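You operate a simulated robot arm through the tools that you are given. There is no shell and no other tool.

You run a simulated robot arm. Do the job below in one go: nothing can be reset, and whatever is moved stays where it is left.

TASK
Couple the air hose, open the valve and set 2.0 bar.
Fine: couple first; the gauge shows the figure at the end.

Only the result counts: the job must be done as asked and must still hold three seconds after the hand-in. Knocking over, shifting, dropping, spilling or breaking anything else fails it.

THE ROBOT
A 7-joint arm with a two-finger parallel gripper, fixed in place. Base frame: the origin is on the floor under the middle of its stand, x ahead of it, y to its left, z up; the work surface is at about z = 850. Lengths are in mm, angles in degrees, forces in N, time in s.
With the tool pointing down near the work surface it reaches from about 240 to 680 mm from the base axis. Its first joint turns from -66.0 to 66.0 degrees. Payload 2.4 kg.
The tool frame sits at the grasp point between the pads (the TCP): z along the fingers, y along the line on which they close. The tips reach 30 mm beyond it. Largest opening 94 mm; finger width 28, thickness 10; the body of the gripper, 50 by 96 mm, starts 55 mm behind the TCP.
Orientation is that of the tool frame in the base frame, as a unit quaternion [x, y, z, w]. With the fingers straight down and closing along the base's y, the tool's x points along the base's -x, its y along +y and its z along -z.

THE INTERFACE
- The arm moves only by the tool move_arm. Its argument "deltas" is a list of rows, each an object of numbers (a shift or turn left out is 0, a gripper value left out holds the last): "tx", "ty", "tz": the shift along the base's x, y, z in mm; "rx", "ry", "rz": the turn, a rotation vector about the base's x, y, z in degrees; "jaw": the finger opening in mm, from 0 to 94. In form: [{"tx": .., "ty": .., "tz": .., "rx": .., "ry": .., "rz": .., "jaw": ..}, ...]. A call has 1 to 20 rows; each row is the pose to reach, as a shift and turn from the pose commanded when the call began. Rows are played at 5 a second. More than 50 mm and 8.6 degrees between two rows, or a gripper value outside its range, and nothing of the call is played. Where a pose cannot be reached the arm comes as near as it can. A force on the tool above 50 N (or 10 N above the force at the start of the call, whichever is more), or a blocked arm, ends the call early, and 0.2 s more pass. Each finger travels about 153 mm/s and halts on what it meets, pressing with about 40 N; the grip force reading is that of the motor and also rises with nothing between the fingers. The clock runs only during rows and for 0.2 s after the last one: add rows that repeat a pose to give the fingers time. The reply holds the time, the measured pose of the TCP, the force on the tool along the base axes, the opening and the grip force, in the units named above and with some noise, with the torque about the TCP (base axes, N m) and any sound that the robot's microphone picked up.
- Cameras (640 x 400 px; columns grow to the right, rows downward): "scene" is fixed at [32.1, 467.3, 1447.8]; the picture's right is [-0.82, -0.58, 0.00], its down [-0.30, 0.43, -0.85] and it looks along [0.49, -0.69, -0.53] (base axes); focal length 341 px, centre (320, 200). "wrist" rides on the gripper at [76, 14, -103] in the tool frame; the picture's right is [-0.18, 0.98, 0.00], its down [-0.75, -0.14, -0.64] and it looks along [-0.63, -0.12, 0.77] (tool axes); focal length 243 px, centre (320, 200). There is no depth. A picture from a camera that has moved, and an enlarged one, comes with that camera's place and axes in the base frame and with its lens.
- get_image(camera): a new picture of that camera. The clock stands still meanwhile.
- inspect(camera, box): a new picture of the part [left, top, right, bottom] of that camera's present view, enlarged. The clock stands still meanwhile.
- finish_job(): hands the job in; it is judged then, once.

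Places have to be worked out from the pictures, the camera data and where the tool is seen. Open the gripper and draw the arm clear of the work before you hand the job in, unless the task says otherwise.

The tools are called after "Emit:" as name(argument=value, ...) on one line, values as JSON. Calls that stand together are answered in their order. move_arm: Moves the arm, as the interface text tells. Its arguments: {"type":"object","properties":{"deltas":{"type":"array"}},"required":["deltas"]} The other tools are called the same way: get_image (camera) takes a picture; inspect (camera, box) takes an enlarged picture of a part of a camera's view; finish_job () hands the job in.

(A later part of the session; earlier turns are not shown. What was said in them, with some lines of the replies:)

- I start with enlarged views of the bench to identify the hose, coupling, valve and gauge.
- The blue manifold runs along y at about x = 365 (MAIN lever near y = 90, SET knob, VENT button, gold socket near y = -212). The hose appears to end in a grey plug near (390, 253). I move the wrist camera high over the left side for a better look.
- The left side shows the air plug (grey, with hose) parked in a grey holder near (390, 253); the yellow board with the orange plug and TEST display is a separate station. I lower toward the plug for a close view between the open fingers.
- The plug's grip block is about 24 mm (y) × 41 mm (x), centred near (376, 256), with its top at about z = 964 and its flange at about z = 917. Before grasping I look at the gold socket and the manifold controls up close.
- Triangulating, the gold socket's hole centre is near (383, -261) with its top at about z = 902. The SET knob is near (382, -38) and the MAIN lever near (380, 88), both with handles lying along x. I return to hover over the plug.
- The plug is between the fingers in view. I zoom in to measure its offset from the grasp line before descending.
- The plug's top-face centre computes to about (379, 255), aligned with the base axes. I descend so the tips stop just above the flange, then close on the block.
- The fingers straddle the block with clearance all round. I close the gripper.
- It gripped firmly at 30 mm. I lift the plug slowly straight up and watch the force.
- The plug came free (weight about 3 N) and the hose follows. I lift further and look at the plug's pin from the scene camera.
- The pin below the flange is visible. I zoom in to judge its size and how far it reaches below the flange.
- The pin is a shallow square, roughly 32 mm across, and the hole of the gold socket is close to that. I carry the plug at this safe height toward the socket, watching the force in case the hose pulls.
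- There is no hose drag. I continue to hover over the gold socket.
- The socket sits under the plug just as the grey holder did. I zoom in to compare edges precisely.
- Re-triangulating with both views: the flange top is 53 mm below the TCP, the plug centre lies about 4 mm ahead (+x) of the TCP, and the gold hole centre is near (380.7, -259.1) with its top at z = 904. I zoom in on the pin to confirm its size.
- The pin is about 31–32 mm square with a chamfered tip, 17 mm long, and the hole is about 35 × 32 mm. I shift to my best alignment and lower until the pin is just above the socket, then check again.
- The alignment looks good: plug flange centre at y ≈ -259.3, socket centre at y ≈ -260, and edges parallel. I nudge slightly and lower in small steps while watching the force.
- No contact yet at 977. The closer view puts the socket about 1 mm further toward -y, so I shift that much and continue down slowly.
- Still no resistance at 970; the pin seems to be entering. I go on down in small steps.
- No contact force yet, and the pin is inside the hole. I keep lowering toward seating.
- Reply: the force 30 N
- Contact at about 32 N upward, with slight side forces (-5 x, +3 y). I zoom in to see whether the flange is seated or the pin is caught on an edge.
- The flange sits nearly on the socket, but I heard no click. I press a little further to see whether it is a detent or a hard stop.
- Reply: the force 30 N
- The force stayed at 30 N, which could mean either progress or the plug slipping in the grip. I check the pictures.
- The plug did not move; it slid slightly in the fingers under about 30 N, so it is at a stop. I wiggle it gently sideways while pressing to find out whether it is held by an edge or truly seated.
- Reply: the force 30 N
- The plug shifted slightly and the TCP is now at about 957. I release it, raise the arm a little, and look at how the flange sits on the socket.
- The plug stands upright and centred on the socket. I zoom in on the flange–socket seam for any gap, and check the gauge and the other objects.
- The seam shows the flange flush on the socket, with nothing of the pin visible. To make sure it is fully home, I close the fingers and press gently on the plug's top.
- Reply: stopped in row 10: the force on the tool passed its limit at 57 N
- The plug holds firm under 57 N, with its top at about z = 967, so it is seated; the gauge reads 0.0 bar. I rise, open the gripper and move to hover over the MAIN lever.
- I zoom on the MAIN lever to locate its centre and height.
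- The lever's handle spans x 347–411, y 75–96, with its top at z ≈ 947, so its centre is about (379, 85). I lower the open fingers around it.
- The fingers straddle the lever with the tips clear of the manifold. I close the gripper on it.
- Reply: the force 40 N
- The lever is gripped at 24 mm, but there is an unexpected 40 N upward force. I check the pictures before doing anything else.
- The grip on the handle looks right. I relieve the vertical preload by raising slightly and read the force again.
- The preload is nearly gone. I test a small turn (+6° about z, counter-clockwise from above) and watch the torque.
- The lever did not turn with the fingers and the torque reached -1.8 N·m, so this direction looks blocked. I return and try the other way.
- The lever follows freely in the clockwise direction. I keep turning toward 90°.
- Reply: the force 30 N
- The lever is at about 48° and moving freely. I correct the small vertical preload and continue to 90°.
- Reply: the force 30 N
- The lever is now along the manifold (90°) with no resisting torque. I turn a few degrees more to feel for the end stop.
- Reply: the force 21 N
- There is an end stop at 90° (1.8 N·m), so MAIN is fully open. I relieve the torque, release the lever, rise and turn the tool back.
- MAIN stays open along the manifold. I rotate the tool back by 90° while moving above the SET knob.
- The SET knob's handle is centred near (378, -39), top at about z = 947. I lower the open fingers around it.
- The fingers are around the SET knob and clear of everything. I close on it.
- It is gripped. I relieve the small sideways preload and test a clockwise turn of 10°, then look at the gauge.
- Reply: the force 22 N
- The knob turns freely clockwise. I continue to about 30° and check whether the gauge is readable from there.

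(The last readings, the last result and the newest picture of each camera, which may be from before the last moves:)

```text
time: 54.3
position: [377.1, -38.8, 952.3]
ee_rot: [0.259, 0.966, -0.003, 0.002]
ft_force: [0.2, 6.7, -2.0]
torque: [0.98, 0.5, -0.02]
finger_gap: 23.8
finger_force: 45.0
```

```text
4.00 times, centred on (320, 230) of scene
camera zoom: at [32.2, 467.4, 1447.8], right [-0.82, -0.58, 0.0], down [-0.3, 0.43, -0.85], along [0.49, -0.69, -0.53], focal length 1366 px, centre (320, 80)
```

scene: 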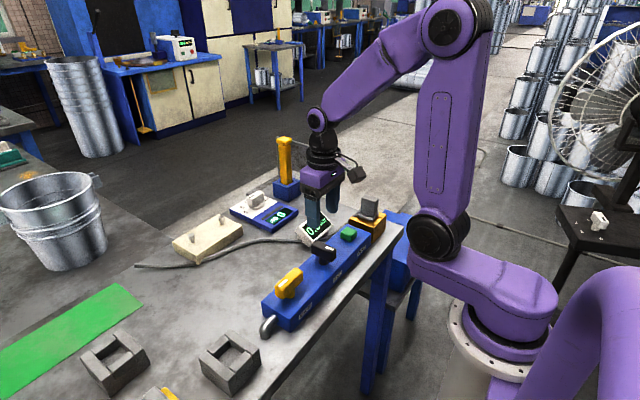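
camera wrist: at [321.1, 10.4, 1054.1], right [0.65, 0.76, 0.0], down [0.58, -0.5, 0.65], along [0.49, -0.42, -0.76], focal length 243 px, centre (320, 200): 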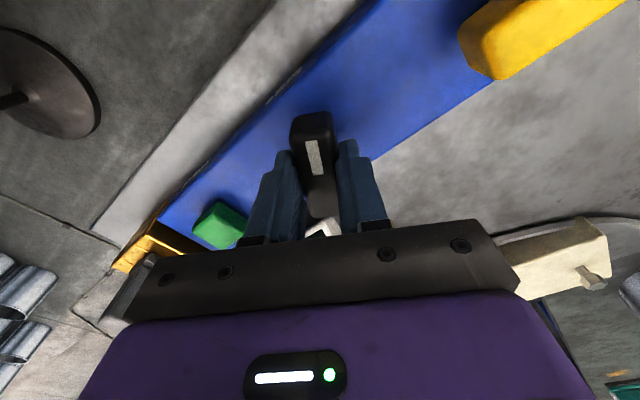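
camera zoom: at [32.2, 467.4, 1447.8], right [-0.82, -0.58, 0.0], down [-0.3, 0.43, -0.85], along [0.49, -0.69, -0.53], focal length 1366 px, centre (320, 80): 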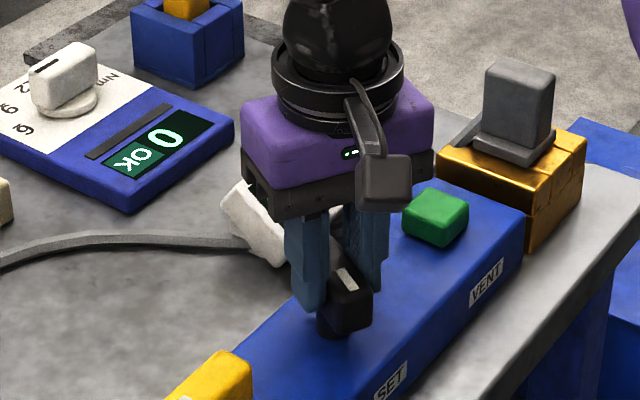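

The gripper hides the gauge here. I release the knob, rise, and read the gauge.

Emit:
move_arm(deltas=[{"jaw": 24}, {"jaw": 50}, {"jaw": 50}, {"tz": 20}, {"tz": 60}, {"tz": 100}, {"tz": 100}])

Emit:
inspect(camera="scene", box=[270, 180, 370, 280])

Emit:
get_image(camera="wrist")

```text
time: 55.9
position: [378.9, -40.4, 1052.3]
ee_rot: [0.259, 0.966, -0.002, 0.001]
ft_force: [-0.3, -0.1, -0.1]
torque: [-0.01, -0.01, -0.03]
finger_gap: 49.9
finger_force: 0.1
```

```text
4.00 times, centred on (320, 230) of scene
camera zoom: at [32.1, 467.3, 1447.8], right [-0.82, -0.58, 0.0], down [-0.3, 0.43, -0.85], along [0.49, -0.69, -0.53], focal length 1366 px, centre (320, 80)
```

zoom: 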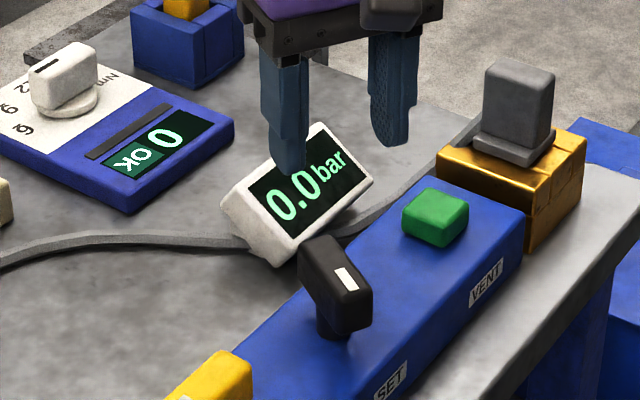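

```text
taken
camera wrist: at [321.1, 8.8, 1154.0], right [0.65, 0.76, 0.0], down [0.58, -0.5, 0.65], along [0.49, -0.42, -0.76], focal length 243 px, centre (320, 200)
```

wrist: 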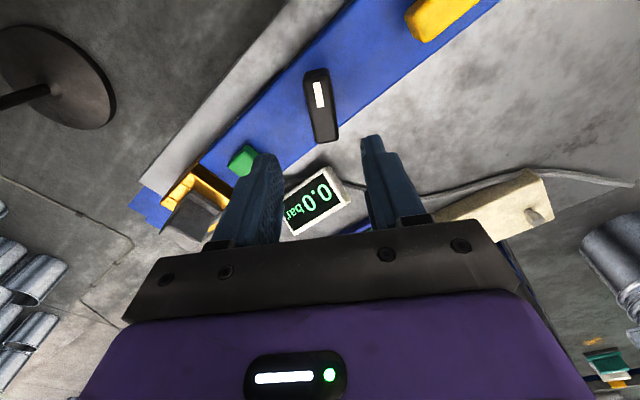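

The gauge still shows 0.0 bar at 30°. I regrip the knob and turn further, to about 90°.

Emit:
move_arm(deltas=[{"tz": -40}, {"tz": -80}, {"tz": -96}, {"tz": -100}, {"tz": -100, "jaw": 40}, {"tz": -100, "jaw": 10}, {"tz": -100, "jaw": 10}])

Emit:
move_arm(deltas=[{"rz": -5}, {"rz": -10}, {"rz": -15}, {"rz": -20}, {"rz": -25}, {"rz": -30}, {"rz": -30}])

Emit:
get_image(camera="wrist")

Emit:
inspect(camera="scene", box=[270, 180, 370, 280])

```text
time: 57.5
position: [379.5, -38.9, 951.6]
ee_rot: [0.258, 0.966, -0.003, 0.002]
ft_force: [4.9, 11.3, -12.8]
torque: [0.43, -0.87, 0.04]
finger_gap: 23.6
finger_force: 44.3
```

```text
time: 59.1
position: [378.4, -38.4, 951.5]
ee_rot: [0.501, 0.866, -0.002, 0.002]
ft_force: [16.1, 22.5, -16.3]
torque: [1.39, -0.02, -0.02]
finger_gap: 23.9
finger_force: 45.2
```

```text
taken
camera wrist: at [355.6, 33.2, 1054.1], right [0.94, 0.33, 0.0], down [0.25, -0.72, 0.65], along [0.21, -0.61, -0.76], focal length 243 px, centre (320, 200)
```

wrist: 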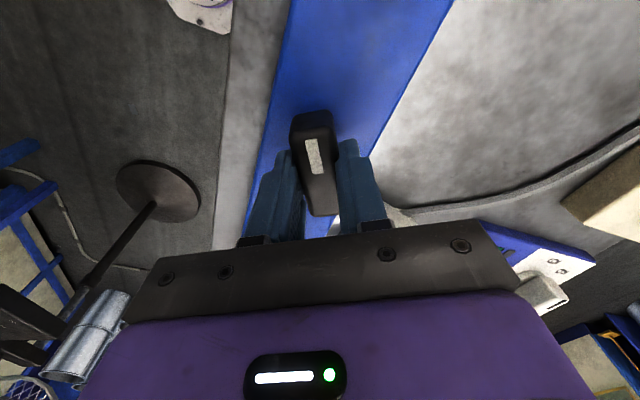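

```text
4.00 times, centred on (320, 230) of scene
camera zoom: at [32.8, 467.8, 1447.6], right [-0.82, -0.58, 0.0], down [-0.3, 0.43, -0.85], along [0.49, -0.69, -0.53], focal length 1366 px, centre (320, 80)
```

zoom: 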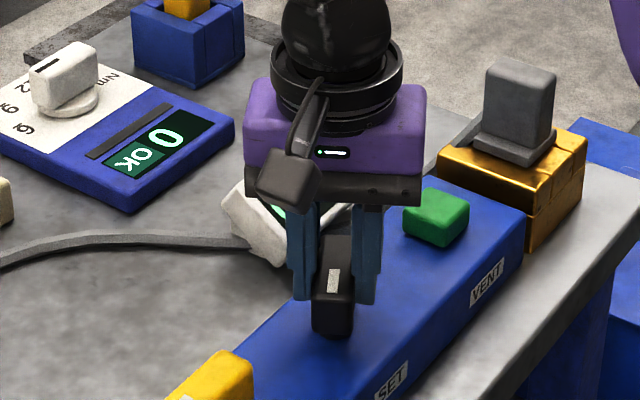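

At 60° some side load is building, so I shift a little to relieve it and go on to 90°.

Emit:
move_arm(deltas=[{"tx": 0.5, "ty": 0.6, "tz": -0.4}, {"tx": 0.5, "ty": 0.6, "tz": -0.4, "rz": -5}, {"tx": 0.5, "ty": 0.6, "tz": -0.4, "rz": -10}, {"tx": 0.5, "ty": 0.6, "tz": -0.4, "rz": -15}, {"tx": 0.5, "ty": 0.6, "tz": -0.4, "rz": -20}, {"tx": 0.5, "ty": 0.6, "tz": -0.4, "rz": -25}, {"tx": 0.5, "ty": 0.6, "tz": -0.4, "rz": -30}, {"tx": 0.5, "ty": 0.6, "tz": -0.4, "rz": -30}])

Emit:
get_image(camera="wrist")

Emit:
inspect(camera="scene", box=[270, 180, 370, 280])

```text
time: 60.9
position: [380.4, -39.4, 952.3]
ee_rot: [0.707, 0.707, -0.003, 0.001]
ft_force: [14.5, 24.8, 13.1]
torque: [-0.28, -0.52, 0.02]
finger_gap: 23.8
finger_force: 44.9
```

```text
taken
camera wrist: at [396.2, 36.3, 1054.1], right [0.98, -0.18, 0.0], down [-0.14, -0.75, 0.65], along [-0.12, -0.63, -0.76], focal length 243 px, centre (320, 200)
```

wrist: 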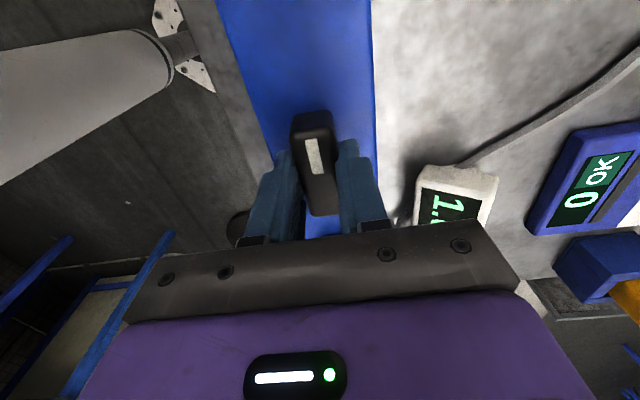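

```text
4.00 times, centred on (320, 230) of scene
camera zoom: at [32.3, 468.0, 1447.6], right [-0.82, -0.58, 0.0], down [-0.3, 0.43, -0.85], along [0.49, -0.69, -0.52], focal length 1366 px, centre (320, 80)
```

zoom: 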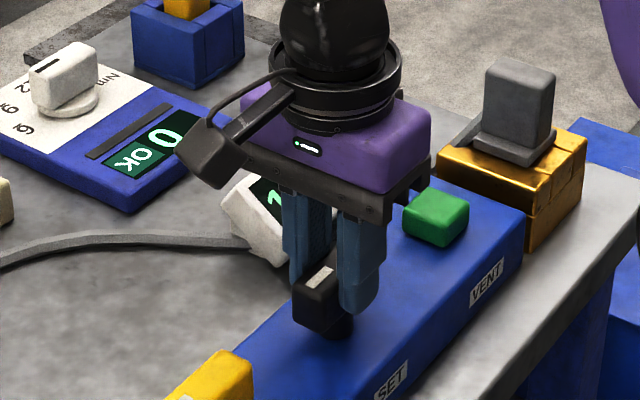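

The gauge now starts with "1." – the air is coupled and flowing. I zoom in to read it.

Emit:
inspect(camera="wrist", box=[390, 150, 510, 240])

Emit:
inspect(camera="scene", box=[300, 205, 350, 255])

```text
4.44 times, centred on (450, 195) of wrist
camera zoom: at [396.2, 36.3, 1054.1], right [0.98, -0.18, 0.0], down [-0.14, -0.75, 0.65], along [-0.12, -0.63, -0.76], focal length 1078 px, centre (-258, 222)
```

zoom: 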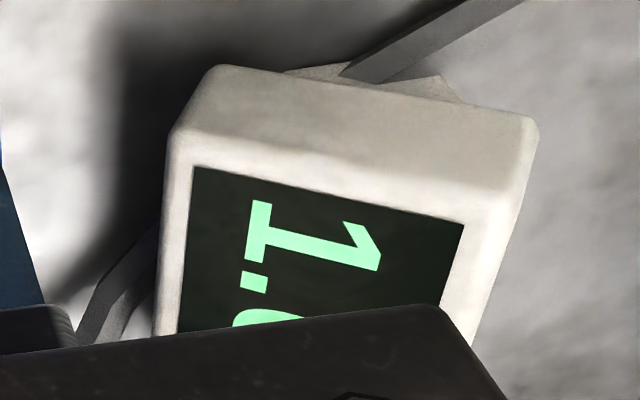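

```text
8.00 times, centred on (325, 230) of scene
camera zoom: at [32.3, 468.0, 1447.6], right [-0.82, -0.58, 0.0], down [-0.3, 0.43, -0.85], along [0.49, -0.69, -0.52], focal length 2731 px, centre (280, -40)
```

zoom: 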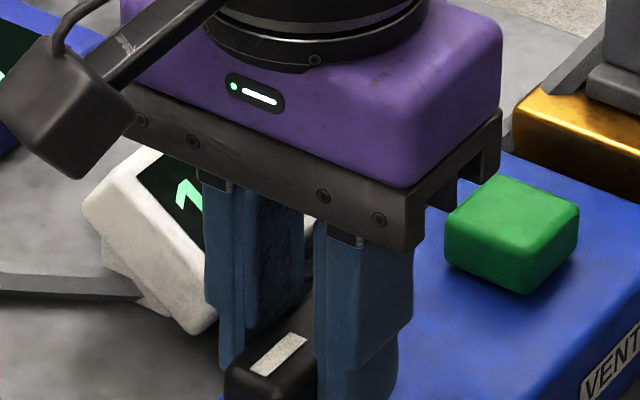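

It shows 1.something. I release the knob and rise to read the full value.

Emit:
move_arm(deltas=[{"jaw": 24}, {"jaw": 50}, {"jaw": 50}, {"tz": 20}, {"tz": 60}, {"tz": 100}, {"tz": 100}])

Emit:
inspect(camera="scene", box=[270, 180, 370, 280])

Emit:
get_image(camera="wrist")

```text
time: 62.5
position: [379.2, -40.2, 1052.6]
ee_rot: [0.707, 0.707, -0.003, 0.0]
ft_force: [0.2, 0.1, 0.4]
torque: [0.02, 0.02, -0.02]
finger_gap: 49.8
finger_force: 0.0
```

```text
4.00 times, centred on (320, 230) of scene
camera zoom: at [32.1, 467.3, 1447.8], right [-0.82, -0.58, 0.0], down [-0.3, 0.43, -0.85], along [0.49, -0.69, -0.53], focal length 1366 px, centre (320, 80)
```

zoom: 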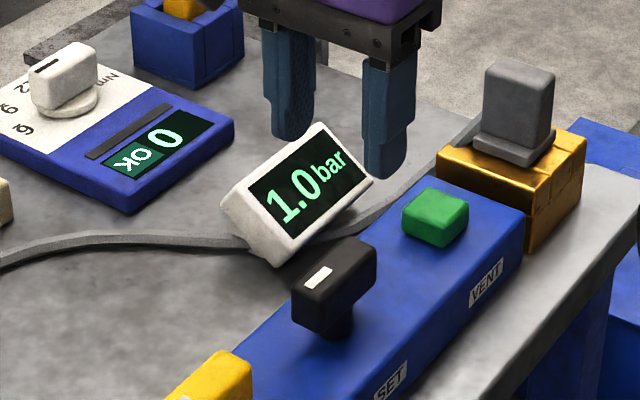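

```text
taken
camera wrist: at [394.9, 34.8, 1154.5], right [0.98, -0.18, 0.0], down [-0.14, -0.75, 0.65], along [-0.12, -0.63, -0.76], focal length 243 px, centre (320, 200)
```

wrist: 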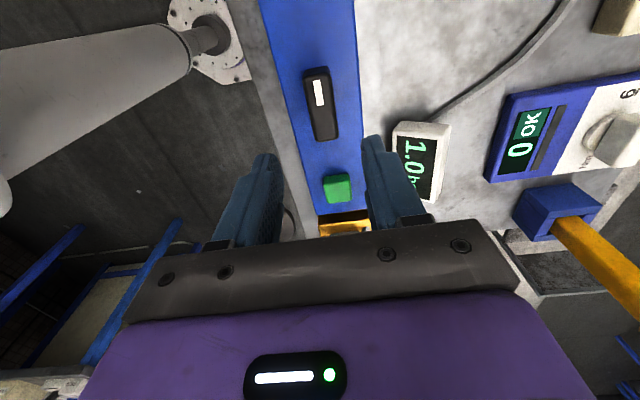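

It reads 1.0 bar at 90°. I wait a second at this pose to see whether the value is still changing.

Emit:
move_arm(deltas=[{"tz": 0}, {"tz": 0}, {"tz": 0}, {"tz": 0}, {"tz": 0}, {"tz": 0}])

Emit:
inspect(camera="scene", box=[270, 180, 370, 280])

```text
time: 63.9
position: [378.1, -40.6, 1052.2]
ee_rot: [0.708, 0.707, -0.002, 0.0]
ft_force: [1.0, -0.8, 0.6]
torque: [0.03, -0.03, 0.02]
finger_gap: 50.0
finger_force: 0.1
```

```text
4.00 times, centred on (320, 230) of scene
camera zoom: at [32.1, 467.3, 1447.8], right [-0.82, -0.58, 0.0], down [-0.3, 0.43, -0.85], along [0.49, -0.69, -0.53], focal length 1366 px, centre (320, 80)
```

zoom: 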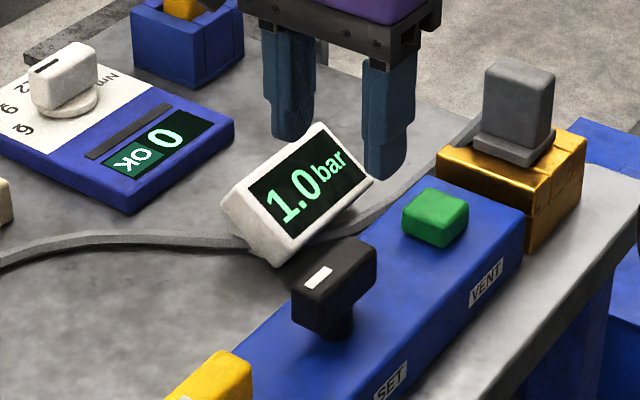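

The reading is stable at 1.0. Before gripping again I test in free air whether the wrist can turn on to about -140°.

Emit:
move_arm(deltas=[{"rz": -8}, {"rz": -16}, {"rz": -24}, {"rz": -32}, {"rz": -40}, {"rz": -48}, {"rz": -54}, {"rz": -54}])

```text
time: 65.7
position: [377.6, -38.7, 1052.3]
ee_rot: [0.951, 0.308, -0.002, -0.001]
ft_force: [0.5, 1.0, -0.2]
torque: [0.0, -0.03, -0.02]
finger_gap: 49.8
finger_force: 0.0
```

The wrist reaches -144° without trouble. I turn back to -90°, regrip the knob and turn it about 30° more.

Emit:
move_arm(deltas=[{"rz": 8}, {"rz": 16}, {"rz": 24}, {"rz": 32}, {"rz": 40}, {"rz": 48}, {"rz": 54, "tx": 0.5, "ty": -0.2}, {"rz": 54, "tx": 0.5, "ty": -0.2, "tz": -40}, {"rz": 54, "tx": 0.5, "ty": -0.2, "tz": -80}, {"rz": 54, "tx": 0.5, "ty": -0.2, "tz": -95}, {"rz": 54, "tx": 0.5, "ty": -0.2, "tz": -100}, {"rz": 54, "tx": 0.5, "ty": -0.2, "tz": -100, "jaw": 40}, {"rz": 54, "tx": 0.5, "ty": -0.2, "tz": -100, "jaw": 10}, {"rz": 54, "tx": 0.5, "ty": -0.2, "tz": -100, "jaw": 10}])

Emit:
move_arm(deltas=[{"rz": -5}, {"rz": -10}, {"rz": -15}, {"rz": -20}, {"rz": -25}, {"rz": -30}, {"rz": -30}])

Emit:
inspect(camera="scene", box=[270, 180, 370, 280])

Emit:
get_image(camera="wrist")

```text
time: 68.7
position: [379.9, -38.8, 952.3]
ee_rot: [0.707, 0.707, -0.002, 0.0]
ft_force: [9.6, 1.8, -16.0]
torque: [-0.31, -0.49, -0.01]
finger_gap: 23.5
finger_force: 45.5
```

```text
time: 70.3
position: [380.3, -39.5, 952.3]
ee_rot: [0.866, 0.499, -0.002, 0.002]
ft_force: [17.9, 2.9, -13.7]
torque: [-0.87, 0.19, 0.02]
finger_gap: 23.7
finger_force: 44.9
```

```text
4.00 times, centred on (320, 230) of scene
camera zoom: at [32.8, 467.4, 1447.8], right [-0.82, -0.58, 0.0], down [-0.3, 0.43, -0.85], along [0.49, -0.69, -0.53], focal length 1366 px, centre (320, 80)
```

zoom: 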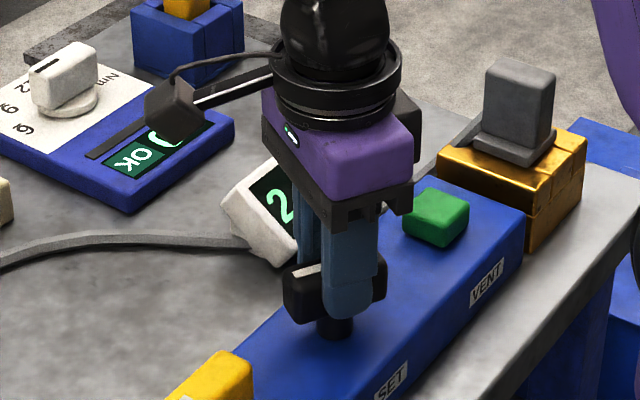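

```text
taken
camera wrist: at [432.9, 18.0, 1054.1], right [0.76, -0.65, 0.0], down [-0.5, -0.58, 0.64], along [-0.42, -0.49, -0.76], focal length 243 px, centre (320, 200)
```

wrist: 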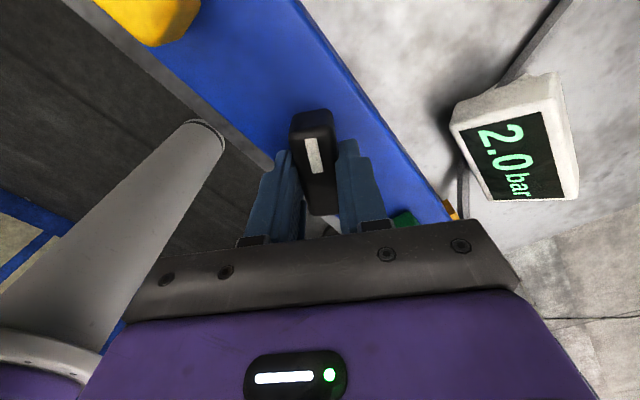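

The gauge appears to read 2.0 bar. I zoom in to confirm.

Emit:
inspect(camera="wrist", box=[440, 70, 590, 210])

```text
2.86 times, centred on (515, 140) of wrist
camera zoom: at [432.9, 18.0, 1054.1], right [0.76, -0.65, 0.0], down [-0.5, -0.58, 0.64], along [-0.42, -0.49, -0.76], focal length 693 px, centre (-237, 371)
```

zoom: 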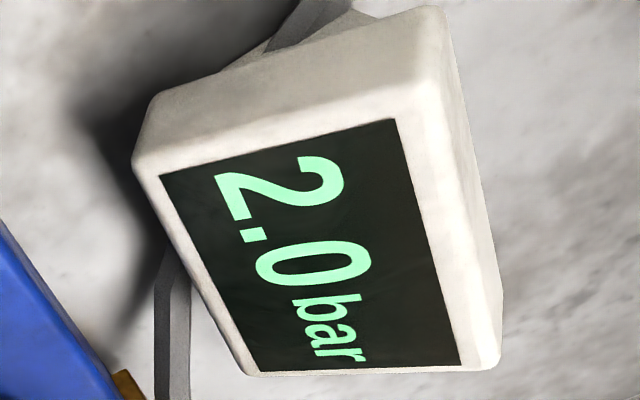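

It clearly reads 2.0 bar. I open the gripper carefully and rise straight up, then recheck the gauge.

Emit:
move_arm(deltas=[{"jaw": 24}, {"jaw": 50}, {"jaw": 50}, {"tz": 20}, {"tz": 60}, {"tz": 100}, {"tz": 100}])

Emit:
inspect(camera="scene", box=[270, 180, 370, 280])

Emit:
get_image(camera="wrist")

```text
time: 71.9
position: [378.7, -38.0, 1051.2]
ee_rot: [0.866, 0.5, -0.003, -0.001]
ft_force: [0.9, 0.6, 0.5]
torque: [0.0, 0.03, -0.01]
finger_gap: 50.2
finger_force: 0.1
```

```text
4.00 times, centred on (320, 230) of scene
camera zoom: at [32.1, 467.3, 1447.8], right [-0.82, -0.58, 0.0], down [-0.3, 0.43, -0.85], along [0.49, -0.69, -0.53], focal length 1366 px, centre (320, 80)
```

zoom: 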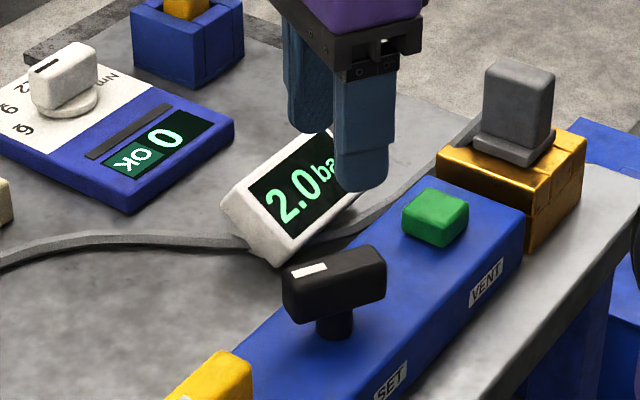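

```text
taken
camera wrist: at [430.9, 19.3, 1153.9], right [0.76, -0.65, 0.0], down [-0.5, -0.58, 0.65], along [-0.42, -0.49, -0.76], focal length 243 px, centre (320, 200)
```

wrist: 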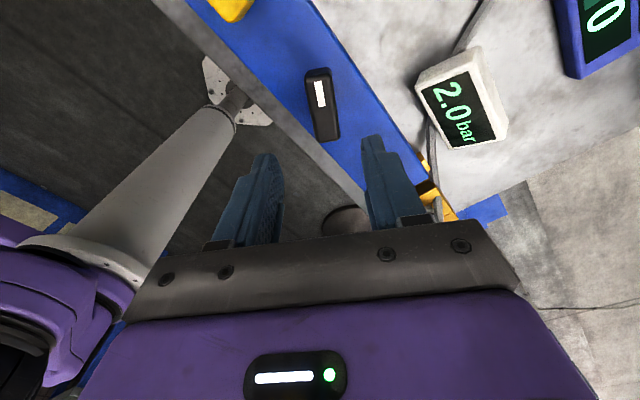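

It still shows 2.0 bar after release. I raise the arm well clear, turn the wrist back, wait a few seconds and check everything again.

Emit:
move_arm(deltas=[{"tz": 40}, {"tz": 80}, {"tz": 120, "rz": 8}, {"tz": 140, "rz": 16}, {"tz": 150, "rz": 24}, {"tz": 150, "rz": 32}, {"tz": 150, "rz": 40}, {"tz": 150, "rz": 48}, {"tz": 150, "rz": 56}, {"tz": 150, "rz": 64}, {"tz": 150, "rz": 72}, {"tz": 150, "rz": 80}, {"tz": 150, "rz": 88}, {"tz": 150, "rz": 96}, {"tz": 150, "rz": 104}, {"tz": 150, "rz": 112}, {"tz": 150, "rz": 119}, {"tz": 150, "rz": 119, "jaw": 94}, {"tz": 150, "rz": 119, "jaw": 94}, {"tz": 150, "rz": 119, "jaw": 94}])

Emit:
get_image(camera="scene")

Emit:
inspect(camera="scene", box=[250, 170, 410, 330])

Emit:
get_image(camera="wrist")

```text
time: 76.1
position: [378.8, -39.2, 1202.0]
ee_rot: [0.009, 1.0, -0.002, 0.002]
ft_force: [0.7, -0.1, 1.2]
torque: [0.01, -0.01, -0.04]
finger_gap: 93.9
finger_force: 0.0
```

```text
taken
```

scene: 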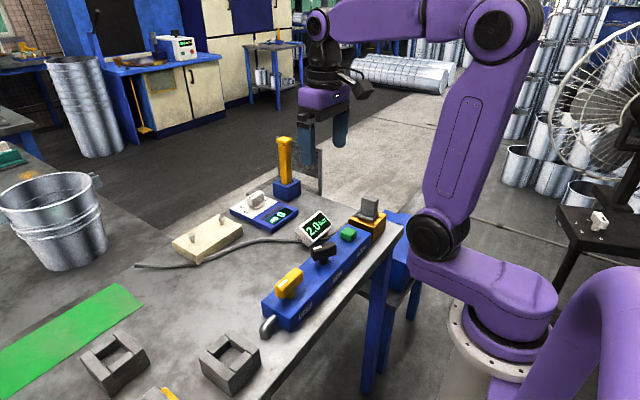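

```text
2.50 times, centred on (330, 250) of scene
camera zoom: at [32.1, 467.3, 1447.8], right [-0.82, -0.58, 0.0], down [-0.3, 0.43, -0.85], along [0.49, -0.69, -0.53], focal length 854 px, centre (295, 75)
```

zoom: 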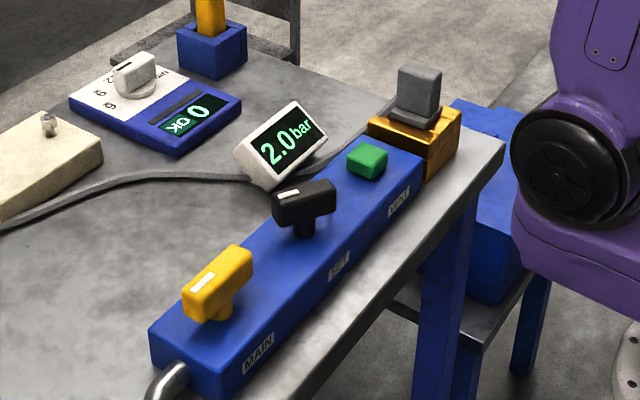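

```text
taken
camera wrist: at [305.2, -24.9, 1304.0], right [0.2, 0.98, 0.0], down [0.75, -0.15, 0.65], along [0.63, -0.13, -0.76], focal length 243 px, centre (320, 200)
```

wrist: 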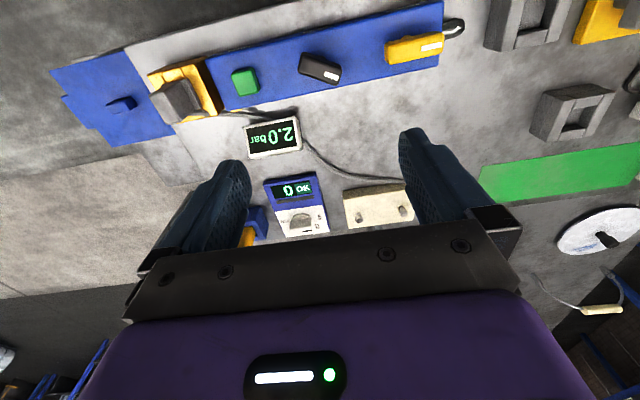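

More than four seconds after release the gauge still reads 2.0 bar. The plug is seated in the gold socket and MAIN is open. Nothing else appears to have moved, and the arm is clear with the gripper open, so I hand the job in.

Emit:
finish_job()

```text
The job is handed in.
```

I coupled the air hose, opened the valve and set the pressure. The gauge read 2.0 bar when I handed the job in.

- **Coupling:** I moved the hose plug from its grey holder to the gold socket at the VENT end of the manifold. Its flange sits flush, and it stayed put when I pressed on it with about 57 N. I did this before touching the valve. I heard no click.
- **Valve:** The MAIN lever is turned 90° clockwise to its end stop, in line with the manifold.
- **Pressure:** The SET knob is about 120° clockwise from where it started. The gauge still showed 2.0 bar more than four seconds after I let go.

The arm is raised clear with the gripper open, and in the last pictures nothing else on the bench appears to have moved. The hand-in was accepted, but no verdict came back.
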